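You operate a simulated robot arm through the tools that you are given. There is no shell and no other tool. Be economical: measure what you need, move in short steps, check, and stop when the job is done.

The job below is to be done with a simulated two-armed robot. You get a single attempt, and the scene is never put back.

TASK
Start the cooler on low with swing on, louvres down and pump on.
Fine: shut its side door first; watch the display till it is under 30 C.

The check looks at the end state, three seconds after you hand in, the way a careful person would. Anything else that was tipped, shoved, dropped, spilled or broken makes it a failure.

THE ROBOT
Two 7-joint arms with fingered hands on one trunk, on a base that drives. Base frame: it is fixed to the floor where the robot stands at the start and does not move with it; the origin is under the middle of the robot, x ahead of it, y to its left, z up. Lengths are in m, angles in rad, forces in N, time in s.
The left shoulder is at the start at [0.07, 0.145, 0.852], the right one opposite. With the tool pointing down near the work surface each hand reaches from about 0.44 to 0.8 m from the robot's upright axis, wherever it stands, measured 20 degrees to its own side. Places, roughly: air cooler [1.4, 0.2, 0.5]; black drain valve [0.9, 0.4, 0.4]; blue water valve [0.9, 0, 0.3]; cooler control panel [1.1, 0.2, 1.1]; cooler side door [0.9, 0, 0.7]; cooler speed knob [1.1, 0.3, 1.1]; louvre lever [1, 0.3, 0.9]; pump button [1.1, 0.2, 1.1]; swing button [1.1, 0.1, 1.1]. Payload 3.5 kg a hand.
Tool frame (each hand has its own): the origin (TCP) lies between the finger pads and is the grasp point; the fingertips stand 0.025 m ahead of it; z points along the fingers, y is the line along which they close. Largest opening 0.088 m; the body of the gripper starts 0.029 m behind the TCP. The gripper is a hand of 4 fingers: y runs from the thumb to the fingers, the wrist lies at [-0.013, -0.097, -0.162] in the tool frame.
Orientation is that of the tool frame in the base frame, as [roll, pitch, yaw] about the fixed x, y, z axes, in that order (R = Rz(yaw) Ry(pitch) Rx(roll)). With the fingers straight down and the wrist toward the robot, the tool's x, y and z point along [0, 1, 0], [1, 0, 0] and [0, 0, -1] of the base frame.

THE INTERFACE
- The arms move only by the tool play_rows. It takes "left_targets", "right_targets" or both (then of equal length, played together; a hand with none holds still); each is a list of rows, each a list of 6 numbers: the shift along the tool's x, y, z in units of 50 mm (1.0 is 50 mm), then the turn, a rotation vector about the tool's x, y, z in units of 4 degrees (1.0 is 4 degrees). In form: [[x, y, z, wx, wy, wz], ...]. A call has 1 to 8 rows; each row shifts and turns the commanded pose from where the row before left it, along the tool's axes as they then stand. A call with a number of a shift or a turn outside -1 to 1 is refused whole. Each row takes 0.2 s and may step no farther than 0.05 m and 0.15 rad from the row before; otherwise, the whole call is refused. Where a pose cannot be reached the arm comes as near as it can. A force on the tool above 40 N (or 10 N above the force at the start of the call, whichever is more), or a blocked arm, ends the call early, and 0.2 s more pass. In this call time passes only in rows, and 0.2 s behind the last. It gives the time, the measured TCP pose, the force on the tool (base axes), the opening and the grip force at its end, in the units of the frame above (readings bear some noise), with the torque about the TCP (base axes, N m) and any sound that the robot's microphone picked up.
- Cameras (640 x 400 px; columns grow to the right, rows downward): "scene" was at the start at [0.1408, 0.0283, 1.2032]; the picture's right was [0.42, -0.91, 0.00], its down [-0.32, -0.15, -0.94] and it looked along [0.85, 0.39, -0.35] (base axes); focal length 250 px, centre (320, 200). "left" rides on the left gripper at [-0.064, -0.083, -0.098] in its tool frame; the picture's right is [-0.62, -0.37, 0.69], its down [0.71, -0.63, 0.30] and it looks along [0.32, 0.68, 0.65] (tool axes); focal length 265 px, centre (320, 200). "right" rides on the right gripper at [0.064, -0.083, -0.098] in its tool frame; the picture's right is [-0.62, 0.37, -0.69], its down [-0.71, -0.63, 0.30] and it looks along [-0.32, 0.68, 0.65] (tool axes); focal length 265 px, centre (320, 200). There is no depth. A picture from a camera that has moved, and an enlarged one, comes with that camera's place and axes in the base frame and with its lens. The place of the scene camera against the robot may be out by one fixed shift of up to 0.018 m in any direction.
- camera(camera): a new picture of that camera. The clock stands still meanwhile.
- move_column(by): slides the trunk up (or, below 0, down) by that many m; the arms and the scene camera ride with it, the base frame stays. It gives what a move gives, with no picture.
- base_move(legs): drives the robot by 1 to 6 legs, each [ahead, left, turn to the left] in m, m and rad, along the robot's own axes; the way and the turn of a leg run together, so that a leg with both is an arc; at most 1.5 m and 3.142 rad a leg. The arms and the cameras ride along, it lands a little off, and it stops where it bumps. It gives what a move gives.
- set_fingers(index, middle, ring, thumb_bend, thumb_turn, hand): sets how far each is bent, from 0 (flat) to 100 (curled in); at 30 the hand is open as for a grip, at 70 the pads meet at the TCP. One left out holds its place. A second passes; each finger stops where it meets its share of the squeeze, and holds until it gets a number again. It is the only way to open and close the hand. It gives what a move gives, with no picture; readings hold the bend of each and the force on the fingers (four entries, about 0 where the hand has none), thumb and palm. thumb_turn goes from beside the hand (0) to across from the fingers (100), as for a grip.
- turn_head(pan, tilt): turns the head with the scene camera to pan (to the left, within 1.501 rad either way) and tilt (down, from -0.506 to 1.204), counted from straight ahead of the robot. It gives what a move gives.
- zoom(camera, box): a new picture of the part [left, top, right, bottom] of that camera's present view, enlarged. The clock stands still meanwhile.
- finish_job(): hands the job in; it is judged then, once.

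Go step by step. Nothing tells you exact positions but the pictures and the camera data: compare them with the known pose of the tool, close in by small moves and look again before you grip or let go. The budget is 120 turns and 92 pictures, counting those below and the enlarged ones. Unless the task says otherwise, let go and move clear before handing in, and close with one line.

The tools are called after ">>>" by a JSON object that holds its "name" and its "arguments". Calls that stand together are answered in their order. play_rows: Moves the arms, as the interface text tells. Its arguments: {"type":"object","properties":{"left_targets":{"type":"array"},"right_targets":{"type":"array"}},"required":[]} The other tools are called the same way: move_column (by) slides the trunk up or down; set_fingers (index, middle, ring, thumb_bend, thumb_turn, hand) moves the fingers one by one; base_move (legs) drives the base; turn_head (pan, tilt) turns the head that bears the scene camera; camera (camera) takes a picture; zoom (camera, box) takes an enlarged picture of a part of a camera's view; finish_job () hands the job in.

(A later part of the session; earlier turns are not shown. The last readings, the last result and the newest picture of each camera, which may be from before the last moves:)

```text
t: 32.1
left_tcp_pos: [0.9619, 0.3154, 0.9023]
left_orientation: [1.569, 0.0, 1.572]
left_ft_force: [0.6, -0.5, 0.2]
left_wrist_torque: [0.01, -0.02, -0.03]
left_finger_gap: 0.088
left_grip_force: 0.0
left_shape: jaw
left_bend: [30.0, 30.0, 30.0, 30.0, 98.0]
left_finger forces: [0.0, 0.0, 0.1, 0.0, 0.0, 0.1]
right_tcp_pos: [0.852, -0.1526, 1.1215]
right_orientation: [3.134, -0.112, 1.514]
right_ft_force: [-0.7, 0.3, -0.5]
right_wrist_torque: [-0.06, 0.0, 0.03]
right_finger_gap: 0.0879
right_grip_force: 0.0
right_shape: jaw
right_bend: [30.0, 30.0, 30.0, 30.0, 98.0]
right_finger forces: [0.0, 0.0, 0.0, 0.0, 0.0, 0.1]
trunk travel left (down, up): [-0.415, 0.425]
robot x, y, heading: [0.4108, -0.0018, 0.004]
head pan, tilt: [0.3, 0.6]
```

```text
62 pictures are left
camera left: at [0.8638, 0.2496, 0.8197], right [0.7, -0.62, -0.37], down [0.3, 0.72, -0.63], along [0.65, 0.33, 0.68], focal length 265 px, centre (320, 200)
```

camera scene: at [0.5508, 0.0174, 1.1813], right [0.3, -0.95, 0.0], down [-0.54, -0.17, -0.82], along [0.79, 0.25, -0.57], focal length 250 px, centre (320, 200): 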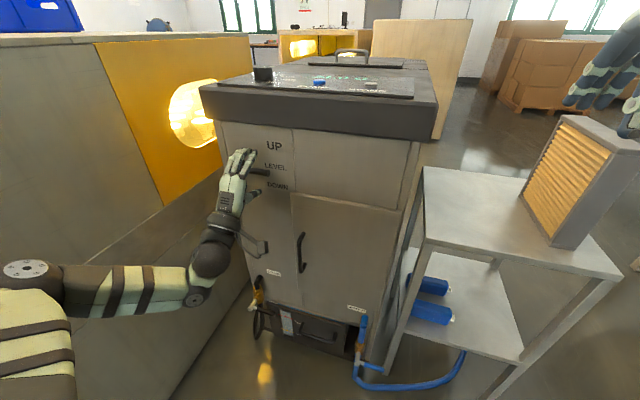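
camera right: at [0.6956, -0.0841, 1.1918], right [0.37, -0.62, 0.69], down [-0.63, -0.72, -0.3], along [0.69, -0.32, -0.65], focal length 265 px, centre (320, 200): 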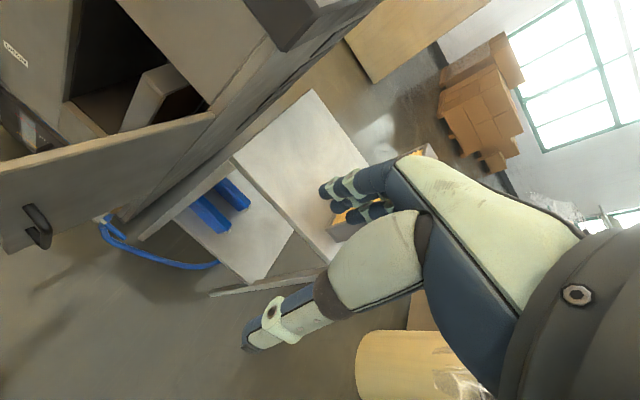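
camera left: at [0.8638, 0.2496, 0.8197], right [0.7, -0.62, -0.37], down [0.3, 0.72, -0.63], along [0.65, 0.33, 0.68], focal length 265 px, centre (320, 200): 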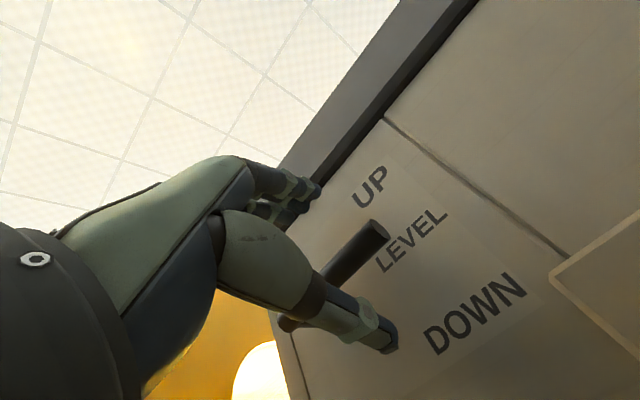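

>>> {"name": "play_rows", "arguments": {"left_targets": [[0, 0, 0.5, 0, 0, 0], [0, -0.5, 0, 0, 0, 0], [0, -0.4, 0, 0, 0, 0], [0, -0.3, 0, 0, 0, 0], [0, -0.3, 0, 0, 0, 0]]}}

>>> {"name": "camera", "arguments": {"camera": "left"}}

>>> {"name": "zoom", "arguments": {"camera": "scene", "box": [200, 110, 328, 210]}}

```text
t: 33.3
left_tcp_pos: [0.9858, 0.3132, 0.8294]
left_orientation: [1.568, -0.001, 1.578]
left_ft_force: [0.1, -0.1, 2.7]
left_wrist_torque: [0.07, -0.03, -0.05]
left_finger_gap: 0.088
left_grip_force: 0.1
left_shape: jaw
left_bend: [30.0, 30.0, 28.0, 30.0, 98.0]
left_finger forces: [0.0, 0.0, 2.3, 0.0, 0.0, 0.1]
right_tcp_pos: [0.8514, -0.1517, 1.1225]
right_orientation: [3.135, -0.113, 1.515]
right_ft_force: [-0.8, 0.1, 0.0]
right_wrist_torque: [0.02, 0.02, 0.01]
right_finger_gap: 0.0877
right_grip_force: 0.0
right_shape: jaw
right_bend: [30.0, 30.0, 30.0, 30.0, 98.0]
right_finger forces: [0.1, 0.0, 0.1, 0.1, 0.1, 0.1]
trunk travel left (down, up): [-0.415, 0.425]
robot x, y, heading: [0.4109, 0.0005, 0.006]
head pan, tilt: [0.3, 0.6]
```

```text
61 pictures are left
camera left: at [0.8882, 0.2481, 0.7458], right [0.7, -0.62, -0.37], down [0.3, 0.72, -0.63], along [0.65, 0.33, 0.69], focal length 265 px, centre (320, 200)
```

left: 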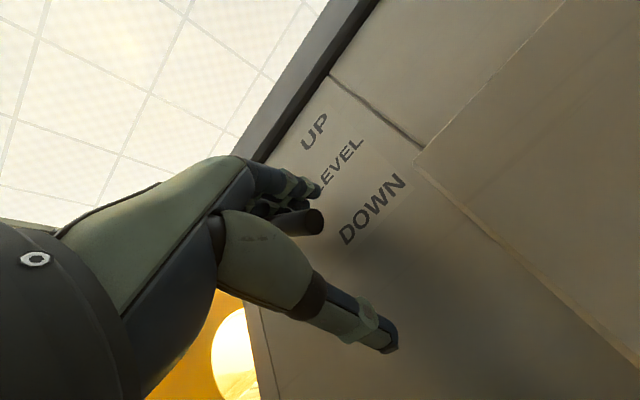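

```text
4.00 times, centred on (264, 160) of scene
camera zoom: at [0.5502, 0.017, 1.1815], right [0.3, -0.95, 0.0], down [-0.54, -0.17, -0.83], along [0.79, 0.25, -0.56], focal length 1001 px, centre (544, 360)
```

zoom: 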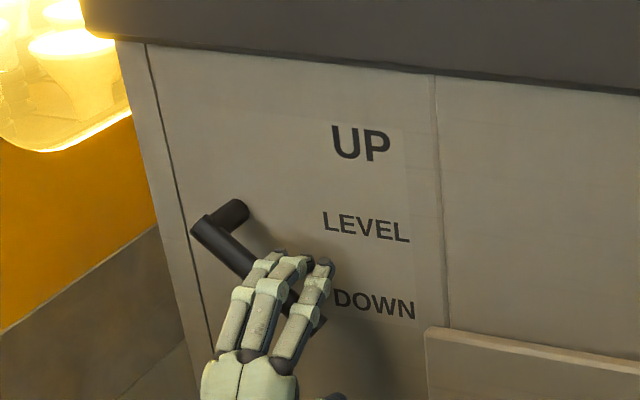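

The lever is coming down to about DOWN. I'll push on gently to find its stop.

>>> {"name": "play_rows", "arguments": {"left_targets": [[0, -0.15, 0, 0, 0, 0], [0, -0.15, 0, 0, 0, 0]]}}

>>> {"name": "zoom", "arguments": {"camera": "scene", "box": [200, 110, 328, 210]}}

```text
t: 33.9
left_tcp_pos: [0.9851, 0.3109, 0.8172]
left_orientation: [1.565, -0.001, 1.573]
left_ft_force: [1.4, -2.4, 12.0]
left_wrist_torque: [0.42, 0.06, -0.02]
left_finger_gap: 0.088
left_grip_force: 0.0
left_shape: jaw
left_bend: [30.0, 30.0, 21.0, 30.0, 98.0]
left_finger forces: [0.0, 0.7, 10.3, 0.1, 0.1, 0.0]
right_tcp_pos: [0.8503, -0.1533, 1.1233]
right_orientation: [3.134, -0.113, 1.516]
right_ft_force: [-0.2, 0.8, 0.1]
right_wrist_torque: [-0.01, 0.0, 0.02]
right_finger_gap: 0.0879
right_grip_force: 0.0
right_shape: jaw
right_bend: [30.0, 30.0, 30.0, 30.0, 98.0]
right_finger forces: [0.0, 0.0, 0.0, 0.0, 0.1, 0.0]
trunk travel left (down, up): [-0.415, 0.425]
robot x, y, heading: [0.4109, 0.002, 0.002]
head pan, tilt: [0.3, 0.6]
```

```text
4.00 times, centred on (264, 160) of scene
camera zoom: at [0.5492, 0.0157, 1.1817], right [0.3, -0.95, 0.0], down [-0.54, -0.17, -0.83], along [0.79, 0.25, -0.56], focal length 1001 px, centre (544, 360)
```

zoom: 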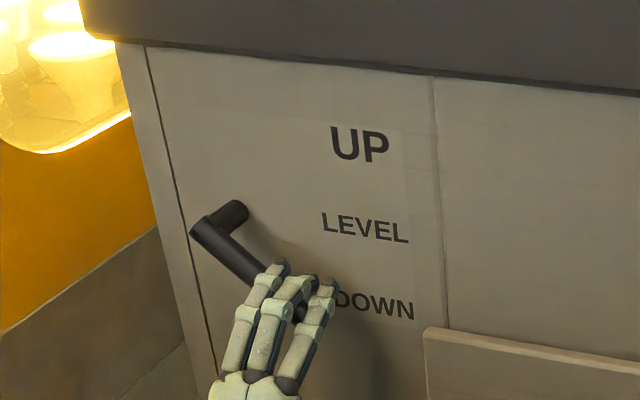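

The force rose to 12 N, so the lever is at its stop. I'll ease off and withdraw straight back.

>>> {"name": "play_rows", "arguments": {"left_targets": [[0, 0.3, 0, 0, 0, 0], [0, 0, -0.8, 0, 0, 0], [0, 0, -0.9, 0, 0, 0], [0, 0, -0.9, 0, 0, 0]]}}

>>> {"name": "zoom", "arguments": {"camera": "scene", "box": [200, 110, 328, 210]}}

```text
t: 34.9
left_tcp_pos: [0.8567, 0.3144, 0.8296]
left_orientation: [1.567, -0.002, 1.575]
left_ft_force: [-0.6, -0.3, 0.5]
left_wrist_torque: [-0.04, 0.0, 0.01]
left_finger_gap: 0.0876
left_grip_force: 0.1
left_shape: jaw
left_bend: [30.0, 30.0, 30.0, 30.0, 98.0]
left_finger forces: [0.0, 0.1, 0.0, 0.0, 0.0, 0.0]
right_tcp_pos: [0.8511, -0.1522, 1.1237]
right_orientation: [3.133, -0.112, 1.514]
right_ft_force: [-0.3, -0.7, 0.4]
right_wrist_torque: [-0.02, -0.01, 0.02]
right_finger_gap: 0.0877
right_grip_force: 0.1
right_shape: jaw
right_bend: [30.0, 30.0, 30.0, 30.0, 98.0]
right_finger forces: [0.0, 0.1, 0.0, 0.0, 0.0, 0.1]
trunk travel left (down, up): [-0.415, 0.425]
robot x, y, heading: [0.411, 0.0036, 0.003]
head pan, tilt: [0.3, 0.6]
```

```text
4.00 times, centred on (264, 160) of scene
camera zoom: at [0.5494, 0.0177, 1.1815], right [0.3, -0.95, 0.0], down [-0.54, -0.17, -0.83], along [0.79, 0.25, -0.56], focal length 1001 px, centre (544, 360)
```

zoom: 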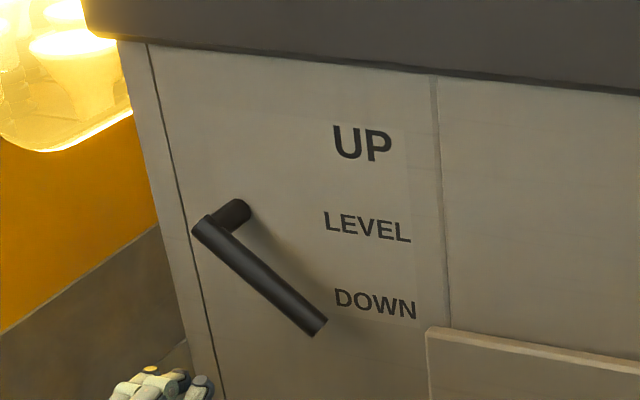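

The lever rests at DOWN. Now I'll turn the left hand back to fingers-down for the knob, then raise the trunk.

>>> {"name": "play_rows", "arguments": {"left_targets": [[0, 0, -0.8, 1, 0, 0], [0, 0, 0, 1, 0, 0], [0, 0, 0, 1, 0, 0], [0, 0, 0, 1, 0, 0], [0, 0, 0, 1, 0, 0], [0, 0, 0, 1, 0, 0], [0, 0, 0, 1, 0, 0], [0, 0, 0, 1, 0, 0]]}}

>>> {"name": "play_rows", "arguments": {"left_targets": [[0, 0, 0, 1, 0, 0], [0, 0, 0, 1, 0, 0], [0, 0, 0, 1, 0, 0], [0, 0, 0, 1, 0, 0], [0, 0, 0, 1, 0, 0], [0, 0, 0, 1, 0, 0], [0, 0, 0, 1, 0, 0], [0, 0, 0, 1, 0, 0]]}}

>>> {"name": "play_rows", "arguments": {"left_targets": [[0, 0, 0, 1, 0, 0], [0, 0, 0, 1, 0, 0], [0, 0, 0, 1, 0, 0], [0, 0, 0, 1, 0, 0], [0, 0, 0, 1, 0, 0], [0, 0, 0, 1, 0, 0], [0, 0, 0, 0.6, 0, 0]]}}

>>> {"name": "move_column", "arguments": {"by": 0.35}}

>>> {"name": "camera", "arguments": {"camera": "scene"}}

>>> {"name": "camera", "arguments": {"camera": "left"}}

```text
t: 36.7
left_tcp_pos: [0.8574, 0.3415, 0.811]
left_orientation: [2.127, 0.001, 1.573]
left_ft_force: [-0.2, -0.3, -0.3]
left_wrist_torque: [-0.01, -0.05, 0.02]
left_finger_gap: 0.088
left_grip_force: 0.0
left_shape: jaw
left_bend: [30.0, 30.0, 30.0, 30.0, 98.0]
left_finger forces: [0.0, 0.0, 0.0, 0.0, 0.0, 0.1]
left hand out of reach, approached as far as the arm can: row 1, 2, 3, 4, 5, 6, 7
right_tcp_pos: [0.8521, -0.1523, 1.1228]
right_orientation: [3.132, -0.112, 1.516]
right_ft_force: [0.4, -0.6, -0.2]
right_wrist_torque: [-0.03, 0.0, -0.03]
right_finger_gap: 0.0879
right_grip_force: 0.1
right_shape: jaw
right_bend: [30.0, 30.0, 30.0, 30.0, 98.0]
right_finger forces: [0.1, 0.0, 0.1, 0.0, 0.1, 0.1]
trunk travel left (down, up): [-0.415, 0.425]
robot x, y, heading: [0.4089, 0.0031, 0.008]
head pan, tilt: [0.3, 0.6]
```

```text
t: 38.5
left_tcp_pos: [0.8409, 0.3585, 0.8014]
left_orientation: [2.684, 0.002, 1.573]
left_ft_force: [0.3, 0.0, 0.4]
left_wrist_torque: [-0.01, -0.02, 0.03]
left_finger_gap: 0.0881
left_grip_force: 0.0
left_shape: jaw
left_bend: [30.0, 30.0, 30.0, 30.0, 98.0]
left_finger forces: [0.0, 0.1, 0.0, 0.1, 0.0, 0.1]
left hand out of reach, approached as far as the arm can: row 1, 7, 8
right_tcp_pos: [0.8523, -0.1528, 1.124]
right_orientation: [3.131, -0.11, 1.513]
right_ft_force: [-0.6, 0.5, 0.1]
right_wrist_torque: [-0.01, 0.0, -0.02]
right_finger_gap: 0.0878
right_grip_force: 0.0
right_shape: jaw
right_bend: [30.0, 30.0, 30.0, 30.0, 98.0]
right_finger forces: [0.0, 0.0, 0.0, 0.0, 0.1, 0.0]
trunk travel left (down, up): [-0.415, 0.425]
robot x, y, heading: [0.4109, -0.0013, 0.001]
head pan, tilt: [0.3, 0.6]
```

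```text
t: 40.1
left_tcp_pos: [0.7893, 0.4174, 0.7626]
left_orientation: [-3.136, 0.001, 1.575]
left_ft_force: [0.1, 0.2, -0.2]
left_wrist_torque: [0.01, 0.04, -0.01]
left_finger_gap: 0.0879
left_grip_force: 0.1
left_shape: jaw
left_bend: [30.0, 30.0, 30.0, 30.0, 98.0]
left_finger forces: [0.1, 0.1, 0.0, 0.0, 0.1, 0.0]
left hand out of reach, approached as far as the arm can: row 1, 2, 3, 4, 5, 6, 7
right_tcp_pos: [0.8519, -0.1525, 1.1228]
right_orientation: [3.133, -0.112, 1.515]
right_ft_force: [0.0, 0.3, 0.5]
right_wrist_torque: [0.01, -0.03, 0.01]
right_finger_gap: 0.0876
right_grip_force: 0.0
right_shape: jaw
right_bend: [30.0, 30.0, 30.0, 30.0, 98.0]
right_finger forces: [0.0, 0.1, 0.1, 0.1, 0.1, 0.1]
trunk travel left (down, up): [-0.415, 0.425]
robot x, y, heading: [0.4128, 0.0012, 0.005]
head pan, tilt: [0.3, 0.6]
```

```text
t: 43.5
left_tcp_pos: [0.7897, 0.4175, 1.1126]
left_orientation: [-3.138, 0.002, 1.574]
left_ft_force: [-0.9, 0.2, 0.5]
left_wrist_torque: [0.0, 0.01, -0.03]
left_finger_gap: 0.0877
left_grip_force: 0.1
left_shape: jaw
left_bend: [30.0, 30.0, 30.0, 30.0, 98.0]
left_finger forces: [0.1, 0.1, 0.0, 0.0, 0.0, 0.0]
right_tcp_pos: [0.8512, -0.1509, 1.4732]
right_orientation: [3.132, -0.111, 1.513]
right_ft_force: [-0.5, -0.5, -0.3]
right_wrist_torque: [0.03, 0.02, 0.0]
right_finger_gap: 0.0878
right_grip_force: 0.1
right_shape: jaw
right_bend: [30.0, 30.0, 30.0, 30.0, 98.0]
right_finger forces: [0.0, 0.0, 0.0, 0.0, 0.0, 0.0]
trunk travel left (down, up): [-0.765, 0.075]
robot x, y, heading: [0.4071, 0.0018, 0.006]
head pan, tilt: [0.3, 0.6]
```

```text
57 pictures are left
camera scene: at [0.5506, 0.0175, 1.5313], right [0.3, -0.95, 0.0], down [-0.54, -0.17, -0.82], along [0.79, 0.25, -0.57], focal length 250 px, centre (320, 200)
```

scene: 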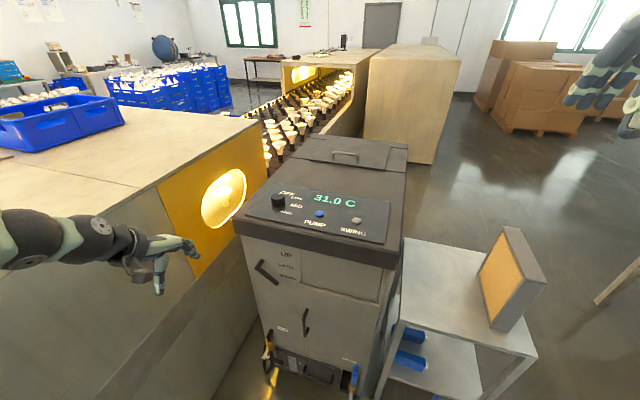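

```text
56 pictures are left
camera left: at [0.707, 0.3524, 1.2108], right [-0.37, -0.62, -0.69], down [-0.63, 0.71, -0.3], along [0.68, 0.33, -0.66], focal length 265 px, centre (320, 200)
```

left: 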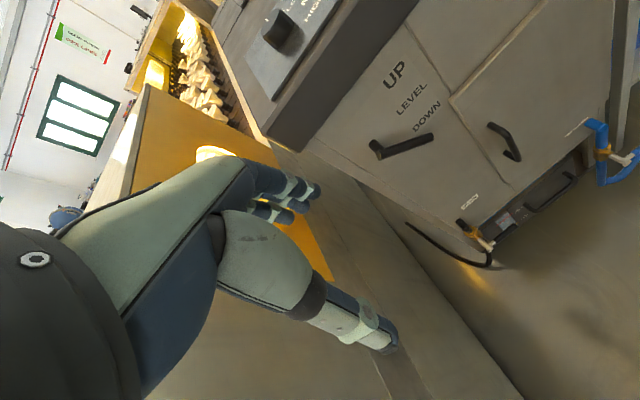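

Good top view. I'll zoom in on the panel to read the knob.

>>> {"name": "zoom", "arguments": {"camera": "scene", "box": [240, 170, 400, 270]}}

>>> {"name": "zoom", "arguments": {"camera": "scene", "box": [260, 180, 324, 220]}}

```text
4.00 times, centred on (320, 220) of scene
camera zoom: at [0.5506, 0.0175, 1.5313], right [0.3, -0.95, 0.0], down [-0.54, -0.17, -0.82], along [0.79, 0.25, -0.57], focal length 1001 px, centre (320, 120)
```

zoom: 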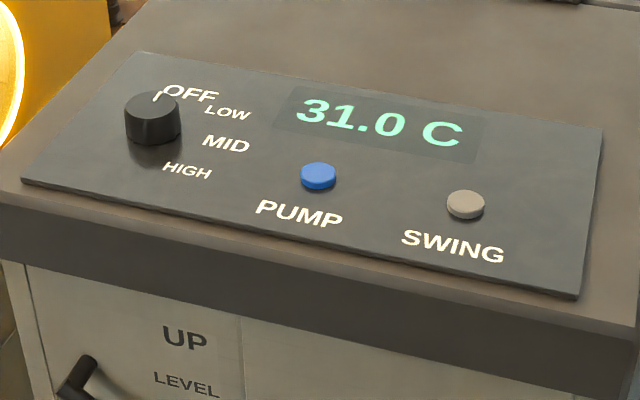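

```text
10.00 times, centred on (292, 200) of scene
camera zoom: at [0.5506, 0.0175, 1.5313], right [0.3, -0.95, 0.0], down [-0.54, -0.17, -0.82], along [0.79, 0.25, -0.57], focal length 2502 px, centre (600, 200)
```

zoom: 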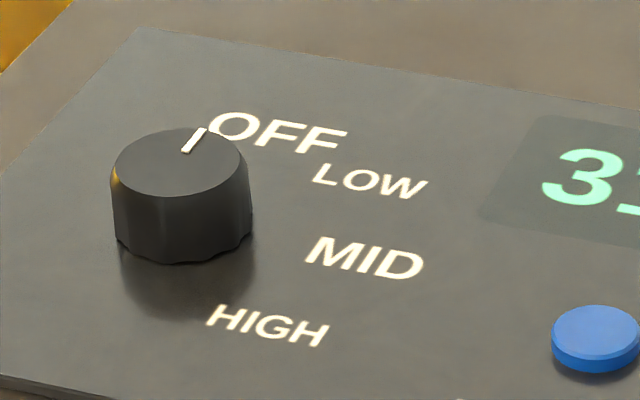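

The knob mark points to OFF (straight ahead), and LOW is about 43 degrees clockwise of it. I take the knob to be near (1.13,0.337), z 1.065–1.095, so I'll lift the left hand, move the base a bit closer and hover above it.

>>> {"name": "play_rows", "arguments": {"left_targets": [[0, 0, -0.9, 0, 0, 0], [0, 0, -0.9, 0, 0, 0]]}}

>>> {"name": "base_move", "arguments": {"legs": [[0.06, 0.05, 0]]}}

>>> {"name": "camera", "arguments": {"camera": "left"}}

```text
t: 44.1
left_tcp_pos: [0.7648, 0.4495, 1.1714]
left_orientation: [3.14, 0.003, 1.574]
left_ft_force: [-0.1, 0.2, 0.3]
left_wrist_torque: [0.0, 0.0, -0.02]
left_finger_gap: 0.0881
left_grip_force: 0.1
left_shape: jaw
left_bend: [30.0, 30.0, 30.0, 30.0, 98.0]
left_finger forces: [0.0, 0.1, 0.0, 0.1, 0.0, 0.1]
left hand out of reach, approached as far as the arm can: row 1, 2
right_tcp_pos: [0.8502, -0.1502, 1.4735]
right_orientation: [3.131, -0.112, 1.514]
right_ft_force: [-0.1, -0.2, -0.1]
right_wrist_torque: [-0.01, -0.03, 0.0]
right_finger_gap: 0.0875
right_grip_force: 0.0
right_shape: jaw
right_bend: [30.0, 30.0, 30.0, 30.0, 98.0]
right_finger forces: [0.0, 0.1, 0.0, 0.1, 0.1, 0.0]
trunk travel left (down, up): [-0.765, 0.075]
robot x, y, heading: [0.4127, 0.0032, 0.01]
head pan, tilt: [0.3, 0.6]
```

```text
t: 45.2
left_tcp_pos: [0.8213, 0.4939, 1.177]
left_orientation: [3.14, -0.002, 1.573]
left_ft_force: [-0.9, -1.2, -0.5]
left_wrist_torque: [0.0, -0.01, 0.02]
left_finger_gap: 0.0878
left_grip_force: 0.1
left_shape: jaw
left_bend: [30.0, 30.0, 30.0, 30.0, 98.0]
left_finger forces: [0.1, 0.0, 0.1, 0.1, 0.0, 0.1]
right_tcp_pos: [0.9054, -0.1092, 1.4755]
right_orientation: [3.127, -0.116, 1.513]
right_ft_force: [0.5, -0.4, 0.2]
right_wrist_torque: [0.0, -0.02, 0.0]
right_finger_gap: 0.0879
right_grip_force: 0.0
right_shape: jaw
right_bend: [30.0, 30.0, 30.0, 30.0, 98.0]
right_finger forces: [0.1, 0.0, 0.0, 0.0, 0.0, 0.1]
trunk travel left (down, up): [-0.765, 0.075]
robot x, y, heading: [0.4697, 0.0524, 0.004]
head pan, tilt: [0.3, 0.6]
```

```text
53 pictures are left
camera left: at [0.7387, 0.4282, 1.2732], right [-0.36, -0.62, -0.69], down [-0.63, 0.71, -0.31], along [0.69, 0.33, -0.65], focal length 265 px, centre (320, 200)
```

left: 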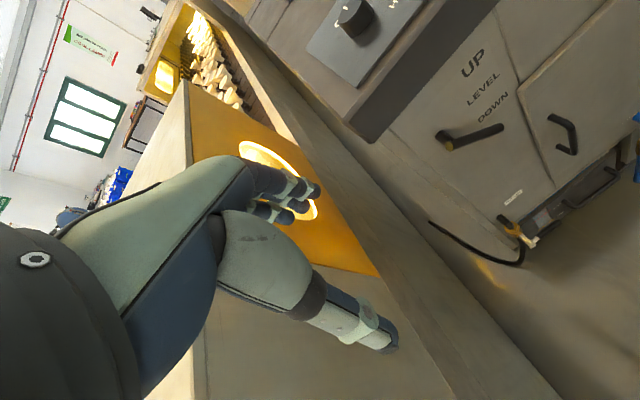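

>>> {"name": "play_rows", "arguments": {"left_targets": [[-0.5, 0.4, -0.6, 0, 0, 0], [-0.5, 0.8, -0.2, 0, 0, 0], [-0.5, 0.8, 0, 0, 0, 0], [-0.5, 0.8, 0, 0, 0, 0], [-0.5, 0.8, 0, 0, 0, 0], [-0.5, 0.8, 0, 0, 0, 0]]}}

>>> {"name": "camera", "arguments": {"camera": "left"}}

>>> {"name": "camera", "arguments": {"camera": "scene"}}

```text
t: 46.6
left_tcp_pos: [0.9001, 0.5068, 1.0998]
left_orientation: [3.14, 0.003, 1.572]
left_ft_force: [0.0, -0.4, 0.0]
left_wrist_torque: [-0.01, -0.01, -0.02]
left_finger_gap: 0.0877
left_grip_force: 0.1
left_shape: jaw
left_bend: [30.0, 30.0, 30.0, 30.0, 98.0]
left_finger forces: [0.1, 0.0, 0.0, 0.1, 0.1, 0.1]
left hand out of reach, approached as far as the arm can: row 1, 2, 3, 4, 5, 6
right_tcp_pos: [0.913, -0.1032, 1.4737]
right_orientation: [3.133, -0.111, 1.514]
right_ft_force: [0.7, 0.1, 0.0]
right_wrist_torque: [0.01, 0.01, -0.02]
right_finger_gap: 0.0879
right_grip_force: 0.1
right_shape: jaw
right_bend: [30.0, 30.0, 30.0, 30.0, 98.0]
right_finger forces: [0.0, 0.1, 0.0, 0.0, 0.1, 0.0]
trunk travel left (down, up): [-0.765, 0.075]
robot x, y, heading: [0.4717, 0.0476, 0.006]
head pan, tilt: [0.3, 0.6]
```

```text
52 pictures are left
camera left: at [0.8176, 0.4413, 1.1976], right [-0.37, -0.62, -0.69], down [-0.63, 0.71, -0.31], along [0.68, 0.32, -0.66], focal length 265 px, centre (320, 200)
```

left: 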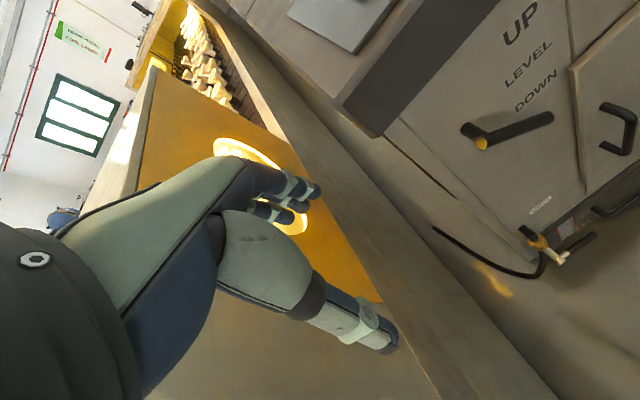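

```text
51 pictures are left
camera scene: at [0.6116, 0.0672, 1.5311], right [0.3, -0.95, 0.0], down [-0.54, -0.17, -0.82], along [0.79, 0.25, -0.57], focal length 250 px, centre (320, 200)
```

scene: 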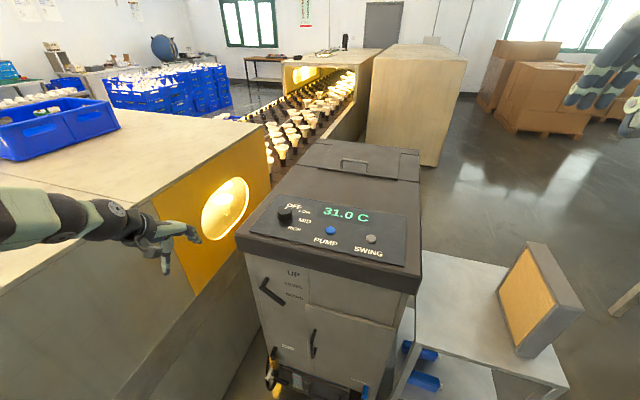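

The left arm has folded into a bad configuration for fingers-down at this height. I'll tilt the hand forward, retract and raise it, and see whether it recovers.

>>> {"name": "play_rows", "arguments": {"left_targets": [[0, -0.6, 0, -1, 0, 0], [0, -0.6, 0, -1, 0, 0], [0, -0.5, -0.5, -1, 0, 0], [0, 0, -0.8, -1, 0, 0], [0, 0, -0.8, -1, 0, 0], [0, 0, -0.8, -1, 0, 0], [0, 0, -0.8, -1, 0, 0], [0, 0, -0.8, -1, 0, 0]]}}

>>> {"name": "camera", "arguments": {"camera": "scene"}}

```text
t: 48.4
left_tcp_pos: [0.7402, 0.5047, 1.308]
left_orientation: [2.58, 0.002, 1.572]
left_ft_force: [-0.3, -0.5, 0.4]
left_wrist_torque: [0.03, -0.01, 0.01]
left_finger_gap: 0.0877
left_grip_force: 0.2
left_shape: jaw
left_bend: [30.0, 30.0, 30.0, 30.0, 98.0]
left_finger forces: [0.0, 0.1, 0.0, 0.0, 0.0, 0.0]
right_tcp_pos: [0.9095, -0.1038, 1.4746]
right_orientation: [3.131, -0.111, 1.513]
right_ft_force: [0.1, 0.4, 1.5]
right_wrist_torque: [-0.03, -0.01, -0.01]
right_finger_gap: 0.0875
right_grip_force: 0.1
right_shape: jaw
right_bend: [30.0, 30.0, 30.0, 30.0, 98.0]
right_finger forces: [0.0, 0.0, 0.1, 0.0, 0.0, 0.1]
trunk travel left (down, up): [-0.765, 0.075]
robot x, y, heading: [0.4689, 0.0469, 0.004]
head pan, tilt: [0.3, 0.6]
```

```text
50 pictures are left
camera scene: at [0.6085, 0.0666, 1.5314], right [0.3, -0.95, 0.0], down [-0.54, -0.17, -0.83], along [0.79, 0.25, -0.56], focal length 250 px, centre (320, 200)
```

scene: 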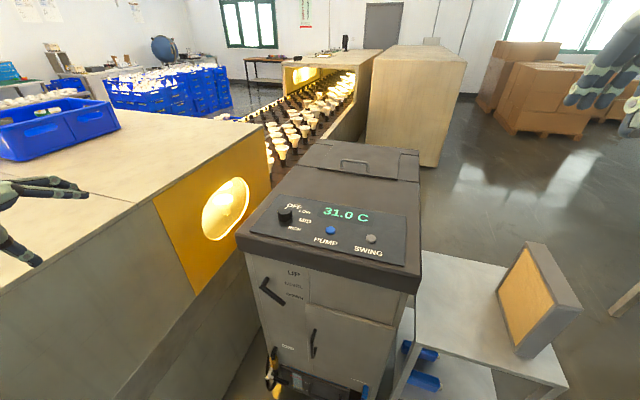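

It moves freely again. I'll raise it further and bring it inward, then turn back to fingers-down.

>>> {"name": "play_rows", "arguments": {"left_targets": [[-0.6, 0.4, -0.65, 0, 0, 0], [-0.6, 0.4, -0.65, 0, 0, 0], [-0.6, 0.4, -0.65, 0, 0, 0], [-0.6, 0.4, -0.65, 0, 0, 0], [-0.6, 0.4, -0.65, 0, 0, 0]]}}

>>> {"name": "play_rows", "arguments": {"left_targets": [[0, 0, 0, 1, 0, 0], [0, 0, 0, 1, 0, 0], [0, 0, 0, 1, 0, 0], [0, 0, 0, 1, 0, 0], [0, 0, 0, 1, 0, 0], [0, 0, 0, 1, 0, 0], [0, 0, 0, 1, 0, 0], [0, 0, 0, 1, 0, 0]]}}

>>> {"name": "camera", "arguments": {"camera": "scene"}}

```text
t: 49.6
left_tcp_pos: [0.7558, 0.4937, 1.3254]
left_orientation: [2.58, 0.003, 1.571]
left_ft_force: [-0.5, 0.1, -0.2]
left_wrist_torque: [-0.01, 0.01, 0.01]
left_finger_gap: 0.0879
left_grip_force: 0.2
left_shape: jaw
left_bend: [30.0, 30.0, 30.0, 30.0, 98.0]
left_finger forces: [0.0, 0.0, 0.0, 0.0, 0.0, 0.0]
left hand out of reach, approached as far as the arm can: row 1, 2, 3, 4, 5
right_tcp_pos: [0.911, -0.1031, 1.474]
right_orientation: [3.131, -0.11, 1.515]
right_ft_force: [0.8, 0.2, -0.3]
right_wrist_torque: [0.0, -0.01, 0.01]
right_finger_gap: 0.0878
right_grip_force: 0.0
right_shape: jaw
right_bend: [30.0, 30.0, 30.0, 30.0, 98.0]
right_finger forces: [0.1, 0.0, 0.1, 0.0, 0.1, 0.0]
trunk travel left (down, up): [-0.765, 0.075]
robot x, y, heading: [0.4685, 0.0545, 0.002]
head pan, tilt: [0.3, 0.6]
```

```text
t: 51.4
left_tcp_pos: [0.7575, 0.5543, 1.2487]
left_orientation: [3.141, 0.003, 1.571]
left_ft_force: [-0.5, -0.3, -0.3]
left_wrist_torque: [-0.01, -0.01, 0.0]
left_finger_gap: 0.0878
left_grip_force: 0.1
left_shape: jaw
left_bend: [30.0, 30.0, 30.0, 30.0, 98.0]
left_finger forces: [0.1, 0.0, 0.0, 0.0, 0.0, 0.0]
left hand out of reach, approached as far as the arm can: row 1, 2, 3, 4, 5, 6, 7, 8
right_tcp_pos: [0.9113, -0.1034, 1.4732]
right_orientation: [3.133, -0.112, 1.514]
right_ft_force: [0.7, 0.4, -0.5]
right_wrist_torque: [-0.05, -0.01, -0.01]
right_finger_gap: 0.0879
right_grip_force: 0.0
right_shape: jaw
right_bend: [30.0, 30.0, 30.0, 30.0, 98.0]
right_finger forces: [0.1, 0.0, 0.1, 0.0, 0.1, 0.0]
trunk travel left (down, up): [-0.765, 0.075]
robot x, y, heading: [0.4714, 0.0476, -0.002]
head pan, tilt: [0.3, 0.6]
```

```text
49 pictures are left
camera scene: at [0.6108, 0.0667, 1.5312], right [0.3, -0.95, 0.0], down [-0.54, -0.17, -0.82], along [0.79, 0.25, -0.57], focal length 250 px, centre (320, 200)
```

scene: 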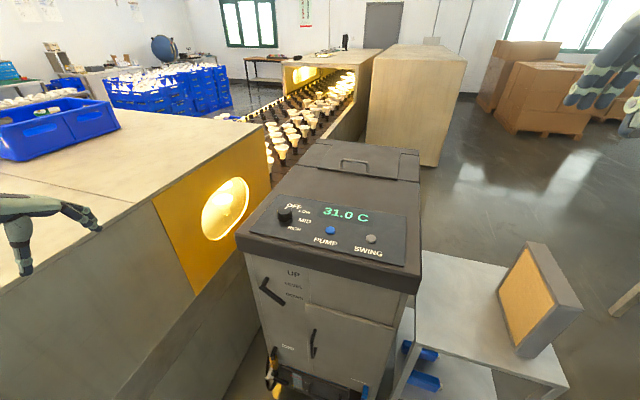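

>>> {"name": "turn_head", "arguments": {"pan": 1.1, "tilt": 0.6}}

>>> {"name": "camera", "arguments": {"camera": "scene"}}

```text
t: 52.5
left_tcp_pos: [0.7562, 0.5553, 1.2481]
left_orientation: [3.14, 0.003, 1.57]
left_ft_force: [0.0, 0.2, -0.7]
left_wrist_torque: [0.01, 0.01, 0.0]
left_finger_gap: 0.0879
left_grip_force: 0.0
left_shape: jaw
left_bend: [30.0, 30.0, 30.0, 30.0, 98.0]
left_finger forces: [0.0, 0.1, 0.0, 0.0, 0.0, 0.0]
right_tcp_pos: [0.9114, -0.1035, 1.4732]
right_orientation: [3.133, -0.113, 1.515]
right_ft_force: [0.7, -0.8, -0.1]
right_wrist_torque: [-0.01, -0.01, 0.0]
right_finger_gap: 0.0877
right_grip_force: 0.1
right_shape: jaw
right_bend: [30.0, 30.0, 30.0, 30.0, 98.0]
right_finger forces: [0.0, 0.0, 0.0, 0.0, 0.0, 0.1]
trunk travel left (down, up): [-0.765, 0.075]
robot x, y, heading: [0.4665, 0.0487, 0.003]
head pan, tilt: [1.1, 0.6]
```

```text
48 pictures are left
camera scene: at [0.5655, 0.1189, 1.5313], right [0.89, -0.45, 0.0], down [-0.26, -0.5, -0.82], along [0.37, 0.74, -0.57], focal length 250 px, centre (320, 200)
```

scene: 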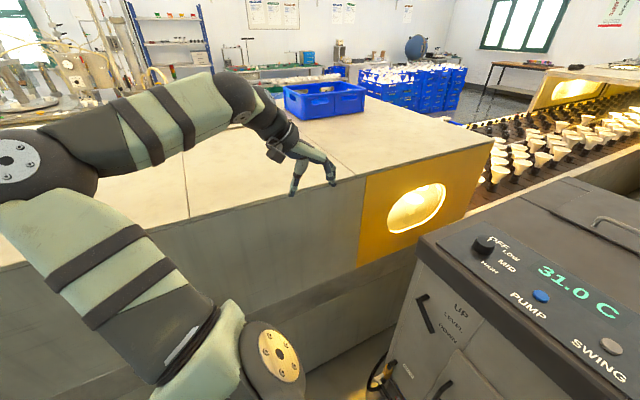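

The elbow is out to the left with the forearm coming in from the left, so yawing the hand clockwise (wrist to the left) should suit the arm. I'll try that and move inward.

>>> {"name": "play_rows", "arguments": {"left_targets": [[0, 0, 0, 0, 0, 1], [0, 0, 0, 0, 0, 1], [0, 0, 0, 0, 0, 1], [0, 0, 0, 0, 0, 1], [0, 0, 0, 0, 0, 1], [0, 0, 0, 0, 0, 1], [0, 0, 0, 0, 0, 1], [0, 0, 0, 0, 0, 1]]}}

>>> {"name": "play_rows", "arguments": {"left_targets": [[-0.8, 0.1, 0, 0, 0, 0], [-0.8, 0.1, 0, 0, 0, 0], [-0.8, 0.1, 0, 0, 0, 0]]}}

```text
t: 54.3
left_tcp_pos: [0.7567, 0.5556, 1.2495]
left_orientation: [3.14, 0.001, 1.012]
left_ft_force: [0.1, 0.1, 0.9]
left_wrist_torque: [-0.01, 0.02, 0.0]
left_finger_gap: 0.0878
left_grip_force: 0.0
left_shape: jaw
left_bend: [30.0, 30.0, 30.0, 30.0, 98.0]
left_finger forces: [0.0, 0.1, 0.1, 0.0, 0.1, 0.1]
right_tcp_pos: [0.913, -0.1018, 1.4736]
right_orientation: [3.132, -0.111, 1.513]
right_ft_force: [0.5, -0.2, 0.7]
right_wrist_torque: [0.0, 0.0, 0.01]
right_finger_gap: 0.0879
right_grip_force: 0.0
right_shape: jaw
right_bend: [30.0, 30.0, 30.0, 30.0, 98.0]
right_finger forces: [0.0, 0.0, 0.0, 0.1, 0.1, 0.0]
trunk travel left (down, up): [-0.765, 0.075]
robot x, y, heading: [0.4691, 0.0523, 0.003]
head pan, tilt: [1.1, 0.6]
```

```text
t: 55.1
left_tcp_pos: [0.7053, 0.4604, 1.2253]
left_orientation: [3.14, 0.006, 1.014]
left_ft_force: [0.2, 0.4, -0.2]
left_wrist_torque: [0.01, 0.03, 0.02]
left_finger_gap: 0.0883
left_grip_force: 0.0
left_shape: jaw
left_bend: [30.0, 30.0, 30.0, 30.0, 98.0]
left_finger forces: [0.1, 0.0, 0.0, 0.0, 0.1, 0.0]
left hand out of reach, approached as far as the arm can: row 2, 3
right_tcp_pos: [0.9109, -0.1024, 1.4741]
right_orientation: [3.129, -0.111, 1.513]
right_ft_force: [-0.4, 0.5, 0.4]
right_wrist_torque: [0.04, 0.0, -0.01]
right_finger_gap: 0.0877
right_grip_force: 0.1
right_shape: jaw
right_bend: [30.0, 30.0, 30.0, 30.0, 98.0]
right_finger forces: [0.1, 0.0, 0.0, 0.0, 0.0, 0.1]
trunk travel left (down, up): [-0.765, 0.075]
robot x, y, heading: [0.4712, 0.0488, 0.003]
head pan, tilt: [1.1, 0.6]
```

>>> {"name": "play_rows", "arguments": {"left_targets": [[0.25, 0.9, 0, 0, 0, 0], [0.25, 0.9, 0, 0, 0, 0], [0.25, 0.9, 0, 0, 0, 0], [0.25, 0.9, 0, 0, 0, 0], [0.25, 0.9, 0, 0, 0, 0]]}}

>>> {"name": "camera", "arguments": {"camera": "scene"}}

```text
t: 56.3
left_tcp_pos: [0.8844, 0.4715, 1.1561]
left_orientation: [3.139, 0.006, 1.015]
left_ft_force: [0.1, 0.6, 0.1]
left_wrist_torque: [-0.01, 0.02, -0.01]
left_finger_gap: 0.0882
left_grip_force: 0.0
left_shape: jaw
left_bend: [30.0, 30.0, 30.0, 30.0, 98.0]
left_finger forces: [0.0, 0.0, 0.0, 0.0, 0.1, 0.0]
left hand out of reach, approached as far as the arm can: row 1, 2, 3, 4, 5
right_tcp_pos: [0.9129, -0.1028, 1.4725]
right_orientation: [3.136, -0.114, 1.515]
right_ft_force: [-0.5, -0.4, 0.5]
right_wrist_torque: [-0.01, -0.02, 0.01]
right_finger_gap: 0.0878
right_grip_force: 0.0
right_shape: jaw
right_bend: [30.0, 30.0, 30.0, 30.0, 98.0]
right_finger forces: [0.0, 0.0, 0.0, 0.0, 0.0, 0.1]
trunk travel left (down, up): [-0.765, 0.075]
robot x, y, heading: [0.4707, 0.0526, 0.004]
head pan, tilt: [1.1, 0.6]
```

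```text
47 pictures are left
camera scene: at [0.5683, 0.1196, 1.5311], right [0.89, -0.45, 0.0], down [-0.26, -0.5, -0.82], along [0.37, 0.74, -0.57], focal length 250 px, centre (320, 200)
```

scene: 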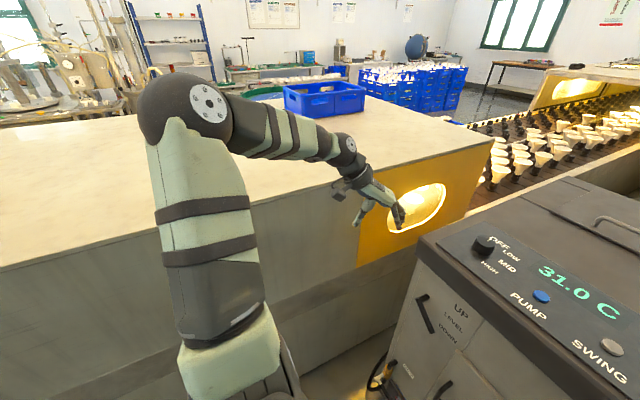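

The wrist needs the forearm sloping down, so I'll raise the trunk to its top and work the hand lower relative to the shoulder.

>>> {"name": "move_column", "arguments": {"by": 0.07}}

>>> {"name": "play_rows", "arguments": {"left_targets": [[-0.8, 0.4, 0.3, 0, 0, 0], [-0.8, 0.4, 0.3, 0, 0, 0], [-0.5, 0.2, 0.3, 0, 0, 0]]}}

```text
t: 57.4
left_tcp_pos: [0.8824, 0.4725, 1.2283]
left_orientation: [3.137, 0.004, 1.011]
left_ft_force: [-0.2, 1.0, 0.9]
left_wrist_torque: [0.05, 0.02, 0.0]
left_finger_gap: 0.0879
left_grip_force: 0.0
left_shape: jaw
left_bend: [30.0, 30.0, 30.0, 30.0, 98.0]
left_finger forces: [0.0, 0.0, 0.1, 0.1, 0.1, 0.1]
right_tcp_pos: [0.9112, -0.1032, 1.5433]
right_orientation: [3.134, -0.114, 1.513]
right_ft_force: [-0.5, 0.3, 0.2]
right_wrist_torque: [0.01, 0.02, -0.01]
right_finger_gap: 0.0876
right_grip_force: 0.1
right_shape: jaw
right_bend: [30.0, 30.0, 30.0, 30.0, 98.0]
right_finger forces: [0.0, 0.0, 0.0, 0.1, 0.0, 0.1]
trunk travel left (down, up): [-0.835, 0.005]
robot x, y, heading: [0.4654, 0.0525, 0.003]
head pan, tilt: [1.1, 0.6]
```

```text
t: 58.2
left_tcp_pos: [0.8362, 0.3898, 1.1653]
left_orientation: [3.136, 0.003, 1.012]
left_ft_force: [0.4, 0.2, -0.5]
left_wrist_torque: [-0.03, -0.02, 0.0]
left_finger_gap: 0.0879
left_grip_force: 0.2
left_shape: jaw
left_bend: [30.0, 30.0, 30.0, 30.0, 98.0]
left_finger forces: [0.0, 0.1, 0.0, 0.0, 0.0, 0.1]
left hand out of reach, approached as far as the arm can: row 1, 2, 3
right_tcp_pos: [0.9121, -0.1031, 1.5429]
right_orientation: [3.131, -0.11, 1.515]
right_ft_force: [1.2, 0.0, 0.6]
right_wrist_torque: [-0.02, 0.0, 0.03]
right_finger_gap: 0.0877
right_grip_force: 0.0
right_shape: jaw
right_bend: [30.0, 30.0, 30.0, 30.0, 98.0]
right_finger forces: [0.0, 0.0, 0.0, 0.1, 0.1, 0.0]
trunk travel left (down, up): [-0.835, 0.005]
robot x, y, heading: [0.4693, 0.0502, -0.002]
head pan, tilt: [1.1, 0.6]
```

>>> {"name": "play_rows", "arguments": {"left_targets": [[0.3, 0.8, -0.2, 0, 0, 0], [0.3, 0.8, -0.2, 0, 0, 0], [0.3, 0.8, -0.2, 0, 0, 0]]}}

>>> {"name": "turn_head", "arguments": {"pan": 0.6, "tilt": 0.7}}

>>> {"name": "camera", "arguments": {"camera": "scene"}}

```text
t: 59.0
left_tcp_pos: [0.8888, 0.4398, 1.1615]
left_orientation: [3.137, 0.006, 1.012]
left_ft_force: [0.2, -0.2, 0.1]
left_wrist_torque: [-0.02, -0.01, -0.03]
left_finger_gap: 0.0877
left_grip_force: 0.2
left_shape: jaw
left_bend: [30.0, 30.0, 30.0, 30.0, 98.0]
left_finger forces: [0.0, 0.0, 0.1, 0.0, 0.0, 0.1]
left hand out of reach, approached as far as the arm can: row 1, 2, 3
right_tcp_pos: [0.9127, -0.1038, 1.5437]
right_orientation: [3.133, -0.112, 1.516]
right_ft_force: [-0.1, -0.5, -0.7]
right_wrist_torque: [0.02, -0.02, 0.03]
right_finger_gap: 0.0879
right_grip_force: 0.1
right_shape: jaw
right_bend: [30.0, 30.0, 30.0, 30.0, 98.0]
right_finger forces: [0.0, 0.0, 0.0, 0.1, 0.1, 0.0]
trunk travel left (down, up): [-0.835, 0.005]
robot x, y, heading: [0.4701, 0.0516, 0.004]
head pan, tilt: [1.1, 0.6]
```

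```text
t: 59.9
left_tcp_pos: [0.8881, 0.4392, 1.1614]
left_orientation: [3.138, 0.003, 1.013]
left_ft_force: [0.6, -0.3, -0.8]
left_wrist_torque: [-0.02, -0.01, 0.01]
left_finger_gap: 0.0877
left_grip_force: 0.2
left_shape: jaw
left_bend: [30.0, 30.0, 30.0, 30.0, 98.0]
left_finger forces: [0.1, 0.1, 0.0, 0.0, 0.0, 0.0]
right_tcp_pos: [0.9109, -0.1028, 1.5432]
right_orientation: [3.131, -0.113, 1.515]
right_ft_force: [-0.8, -0.1, 0.1]
right_wrist_torque: [-0.02, -0.04, 0.01]
right_finger_gap: 0.0879
right_grip_force: 0.1
right_shape: jaw
right_bend: [30.0, 30.0, 30.0, 30.0, 98.0]
right_finger forces: [0.0, 0.0, 0.1, 0.0, 0.1, 0.0]
trunk travel left (down, up): [-0.835, 0.005]
robot x, y, heading: [0.4689, 0.0516, 0.01]
head pan, tilt: [0.6, 0.7]
```

```text
46 pictures are left
camera scene: at [0.5951, 0.0883, 1.5927], right [0.57, -0.82, 0.0], down [-0.53, -0.37, -0.77], along [0.63, 0.43, -0.64], focal length 250 px, centre (320, 200)
```

scene: 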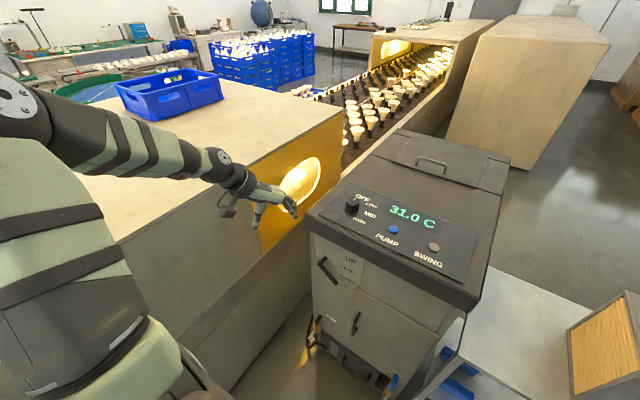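

I'll go back along the path that worked. First the hand goes to fingers-forward while rising, then up to the height (relative to the shoulder) where fingers-down was fine at the start.

>>> {"name": "play_rows", "arguments": {"left_targets": [[0, -0.3, -0.4, -1, 0, 0], [0, -0.3, -0.4, -1, 0, 0], [0, -0.2, -0.4, -1, 0, 0], [0, 0, -0.5, -1, 0, 0], [0, 0, -0.5, -1, 0, 0], [0, 0, -0.5, -1, 0, 0], [0, 0, -0.5, -1, 0, 0], [0, 0, -0.5, -1, 0, 0]]}}

>>> {"name": "play_rows", "arguments": {"left_targets": [[0, 0.5, 0, -1, 0, 0], [0, 0.5, 0, -1, 0, 0], [0, 0.5, 0, -1, 0, 0], [0, 0.5, 0, -1, 0, 0], [0, 0.5, 0, -1, 0, 0], [0, 0.5, 0, -1, 0, 0], [0, 0.5, 0, -1, 0, 0], [0, 0.5, 0, -1, 0, 0]]}}

>>> {"name": "play_rows", "arguments": {"left_targets": [[0, 0.5, 0, -1, 0, 0], [0, 0.5, 0, -1, 0, 0], [0, 0.5, 0, -1, 0, 0], [0, 0.5, 0, -1, 0, 0], [0, 0.5, 0, -1, 0, 0], [0, 0.5, 0, -1, 0, 0], [0, 0.5, 0, -0.5, 0, 0]]}}

>>> {"name": "play_rows", "arguments": {"left_targets": [[0, 0.5, 0, 0, 1, 0], [0, 0.5, 0, 0, 1, 0], [0, 0.5, 0, 0, 1, 0], [0, 0.5, 0, 0, 1, 0], [0, 0.5, 0, 0, 1, 0], [0, 0.5, 0, 0, 1, 0], [0, 0.5, 0, 0, 1, 0], [0, 0.5, 0, 0, 1, 0]]}}

```text
t: 61.7
left_tcp_pos: [0.8168, 0.4885, 1.3351]
left_orientation: [2.578, 0.002, 1.014]
left_ft_force: [-0.2, -0.3, 0.5]
left_wrist_torque: [-0.02, -0.02, -0.01]
left_finger_gap: 0.0881
left_grip_force: 0.1
left_shape: jaw
left_bend: [30.0, 30.0, 30.0, 30.0, 98.0]
left_finger forces: [0.1, 0.0, 0.0, 0.0, 0.0, 0.0]
right_tcp_pos: [0.9088, -0.1032, 1.5446]
right_orientation: [3.131, -0.112, 1.515]
right_ft_force: [0.3, -0.7, 0.6]
right_wrist_torque: [-0.01, 0.01, 0.0]
right_finger_gap: 0.0879
right_grip_force: 0.1
right_shape: jaw
right_bend: [30.0, 30.0, 30.0, 30.0, 98.0]
right_finger forces: [0.0, 0.0, 0.0, 0.0, 0.0, 0.0]
trunk travel left (down, up): [-0.835, 0.005]
robot x, y, heading: [0.4671, 0.0514, 0.001]
head pan, tilt: [0.6, 0.7]
```

```text
t: 63.5
left_tcp_pos: [0.9312, 0.4134, 1.4766]
left_orientation: [2.02, 0.002, 1.011]
left_ft_force: [0.3, -0.4, 0.1]
left_wrist_torque: [-0.03, 0.04, 0.04]
left_finger_gap: 0.0876
left_grip_force: 0.0
left_shape: jaw
left_bend: [30.0, 30.0, 30.0, 30.0, 98.0]
left_finger forces: [0.1, 0.1, 0.0, 0.1, 0.1, 0.0]
right_tcp_pos: [0.9118, -0.1046, 1.5433]
right_orientation: [3.133, -0.113, 1.511]
right_ft_force: [0.1, -0.2, 0.0]
right_wrist_torque: [0.03, 0.0, 0.03]
right_finger_gap: 0.0879
right_grip_force: 0.0
right_shape: jaw
right_bend: [30.0, 30.0, 30.0, 30.0, 98.0]
right_finger forces: [0.0, 0.0, 0.0, 0.1, 0.0, 0.1]
trunk travel left (down, up): [-0.835, 0.005]
robot x, y, heading: [0.4692, 0.0497, 0.003]
head pan, tilt: [0.6, 0.7]
```

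```text
t: 65.1
left_tcp_pos: [0.9674, 0.3935, 1.6454]
left_orientation: [1.566, 0.003, 1.013]
left_ft_force: [0.3, 0.7, -0.5]
left_wrist_torque: [0.0, -0.02, -0.02]
left_finger_gap: 0.0882
left_grip_force: 0.1
left_shape: jaw
left_bend: [30.0, 30.0, 30.0, 30.0, 98.0]
left_finger forces: [0.0, 0.0, 0.0, 0.1, 0.0, 0.1]
right_tcp_pos: [0.911, -0.1031, 1.5431]
right_orientation: [3.133, -0.112, 1.512]
right_ft_force: [0.5, 0.6, 1.2]
right_wrist_torque: [-0.02, -0.01, -0.02]
right_finger_gap: 0.0878
right_grip_force: 0.1
right_shape: jaw
right_bend: [30.0, 30.0, 30.0, 30.0, 98.0]
right_finger forces: [0.1, 0.0, 0.0, 0.0, 0.0, 0.1]
trunk travel left (down, up): [-0.835, 0.005]
robot x, y, heading: [0.4676, 0.0489, 0.004]
head pan, tilt: [0.6, 0.7]
```

```text
t: 66.9
left_tcp_pos: [0.9663, 0.3898, 1.8453]
left_orientation: [1.569, 0.004, 1.574]
left_ft_force: [0.1, -0.8, -0.3]
left_wrist_torque: [0.03, -0.03, 0.02]
left_finger_gap: 0.0879
left_grip_force: 0.1
left_shape: jaw
left_bend: [30.0, 30.0, 30.0, 30.0, 98.0]
left_finger forces: [0.1, 0.0, 0.1, 0.1, 0.0, 0.0]
right_tcp_pos: [0.9109, -0.1071, 1.5446]
right_orientation: [3.133, -0.112, 1.512]
right_ft_force: [-0.3, -0.6, 0.4]
right_wrist_torque: [0.01, 0.01, -0.02]
right_finger_gap: 0.0879
right_grip_force: 0.1
right_shape: jaw
right_bend: [30.0, 30.0, 30.0, 30.0, 98.0]
right_finger forces: [0.1, 0.1, 0.0, 0.0, 0.1, 0.0]
trunk travel left (down, up): [-0.835, 0.005]
robot x, y, heading: [0.4692, 0.0505, 0.002]
head pan, tilt: [0.6, 0.7]
```

It moved freely throughout. Now I'll rotate back to fingers-down while descending to around z 1.6.

>>> {"name": "play_rows", "arguments": {"left_targets": [[0, -0.6, 0, 1, 0, 0], [0, -0.6, 0, 1, 0, 0], [0, -0.6, 0, 1, 0, 0], [0, -0.6, 0.1, 1, 0, 0], [0, -0.5, 0.2, 1, 0, 0], [0, -0.4, 0.2, 1, 0, 0], [0, -0.4, 0.3, 1, 0, 0], [0, 0, 0, 1, 0, 0]]}}

>>> {"name": "play_rows", "arguments": {"left_targets": [[0, 0, 0, 1, 0, 0], [0, 0, 0, 1, 0, 0], [0, 0, 0, 1, 0, 0], [0, 0, 0, 1, 0, 0], [0, 0, 0, 1, 0, 0], [0, 0, 0, 1, 0, 0], [0, 0, 0, 1, 0, 0], [0, 0, 0, 1, 0, 0]]}}

>>> {"name": "play_rows", "arguments": {"left_targets": [[0, 0, 0, 1, 0, 0], [0, 0, 0, 1, 0, 0], [0, 0, 0, 1, 0, 0], [0, 0, 0, 1, 0, 0], [0, 0, 0, 1, 0, 0], [0, 0, 0, 1, 0, 0], [0, 0, 0, 0.5, 0, 0]]}}

>>> {"name": "camera", "arguments": {"camera": "scene"}}

```text
t: 68.7
left_tcp_pos: [0.971, 0.3913, 1.6519]
left_orientation: [2.129, 0.004, 1.574]
left_ft_force: [-0.7, -0.3, -0.3]
left_wrist_torque: [-0.03, -0.01, -0.02]
left_finger_gap: 0.088
left_grip_force: 0.0
left_shape: jaw
left_bend: [30.0, 30.0, 30.0, 30.0, 98.0]
left_finger forces: [0.0, 0.1, 0.0, 0.1, 0.0, 0.1]
right_tcp_pos: [0.9117, -0.1042, 1.5438]
right_orientation: [3.134, -0.113, 1.515]
right_ft_force: [0.5, 0.7, 0.5]
right_wrist_torque: [-0.06, 0.0, 0.02]
right_finger_gap: 0.0878
right_grip_force: 0.1
right_shape: jaw
right_bend: [30.0, 30.0, 30.0, 30.0, 98.0]
right_finger forces: [0.1, 0.0, 0.0, 0.0, 0.0, 0.0]
trunk travel left (down, up): [-0.835, 0.005]
robot x, y, heading: [0.4659, 0.0493, -0.001]
head pan, tilt: [0.6, 0.7]
```

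```text
t: 70.5
left_tcp_pos: [0.9704, 0.3925, 1.6503]
left_orientation: [2.684, 0.008, 1.571]
left_ft_force: [-0.2, 0.1, -0.2]
left_wrist_torque: [-0.01, 0.05, 0.0]
left_finger_gap: 0.0877
left_grip_force: 0.0
left_shape: jaw
left_bend: [30.0, 30.0, 30.0, 30.0, 98.0]
left_finger forces: [0.0, 0.0, 0.0, 0.0, 0.0, 0.1]
right_tcp_pos: [0.9111, -0.1035, 1.5433]
right_orientation: [3.132, -0.11, 1.515]
right_ft_force: [0.4, 0.2, 0.3]
right_wrist_torque: [0.04, -0.01, -0.04]
right_finger_gap: 0.0878
right_grip_force: 0.0
right_shape: jaw
right_bend: [30.0, 30.0, 30.0, 30.0, 98.0]
right_finger forces: [0.0, 0.1, 0.0, 0.0, 0.0, 0.0]
trunk travel left (down, up): [-0.835, 0.005]
robot x, y, heading: [0.4694, 0.052, 0.0]
head pan, tilt: [0.6, 0.7]
```

```text
t: 72.1
left_tcp_pos: [0.9301, 0.3997, 1.5998]
left_orientation: [3.14, 0.005, 1.571]
left_ft_force: [0.2, 0.4, -0.3]
left_wrist_torque: [-0.04, -0.01, -0.01]
left_finger_gap: 0.0879
left_grip_force: 0.1
left_shape: jaw
left_bend: [30.0, 30.0, 30.0, 30.0, 98.0]
left_finger forces: [0.1, 0.1, 0.0, 0.1, 0.1, 0.0]
left hand out of reach, approached as far as the arm can: row 2, 3, 4, 5, 6, 7
right_tcp_pos: [0.9111, -0.1034, 1.5434]
right_orientation: [3.134, -0.111, 1.514]
right_ft_force: [0.0, -0.1, 0.1]
right_wrist_torque: [0.01, 0.02, 0.02]
right_finger_gap: 0.0881
right_grip_force: 0.2
right_shape: jaw
right_bend: [30.0, 30.0, 30.0, 30.0, 98.0]
right_finger forces: [0.0, 0.0, 0.0, 0.0, 0.0, 0.0]
trunk travel left (down, up): [-0.835, 0.005]
robot x, y, heading: [0.4696, 0.0523, 0.002]
head pan, tilt: [0.6, 0.7]
```

```text
45 pictures are left
camera scene: at [0.5956, 0.0897, 1.5926], right [0.57, -0.82, 0.0], down [-0.53, -0.37, -0.76], along [0.63, 0.43, -0.64], focal length 250 px, centre (320, 200)
```

scene: 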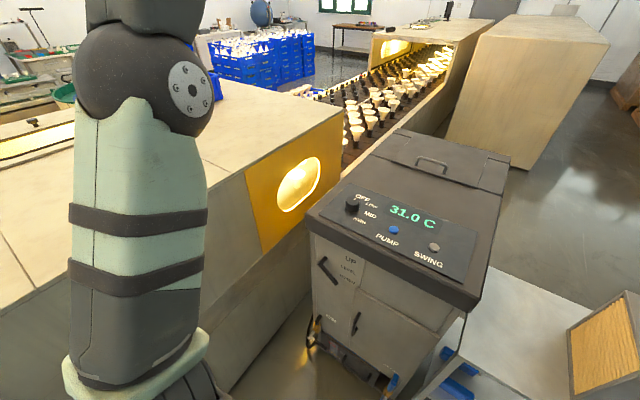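

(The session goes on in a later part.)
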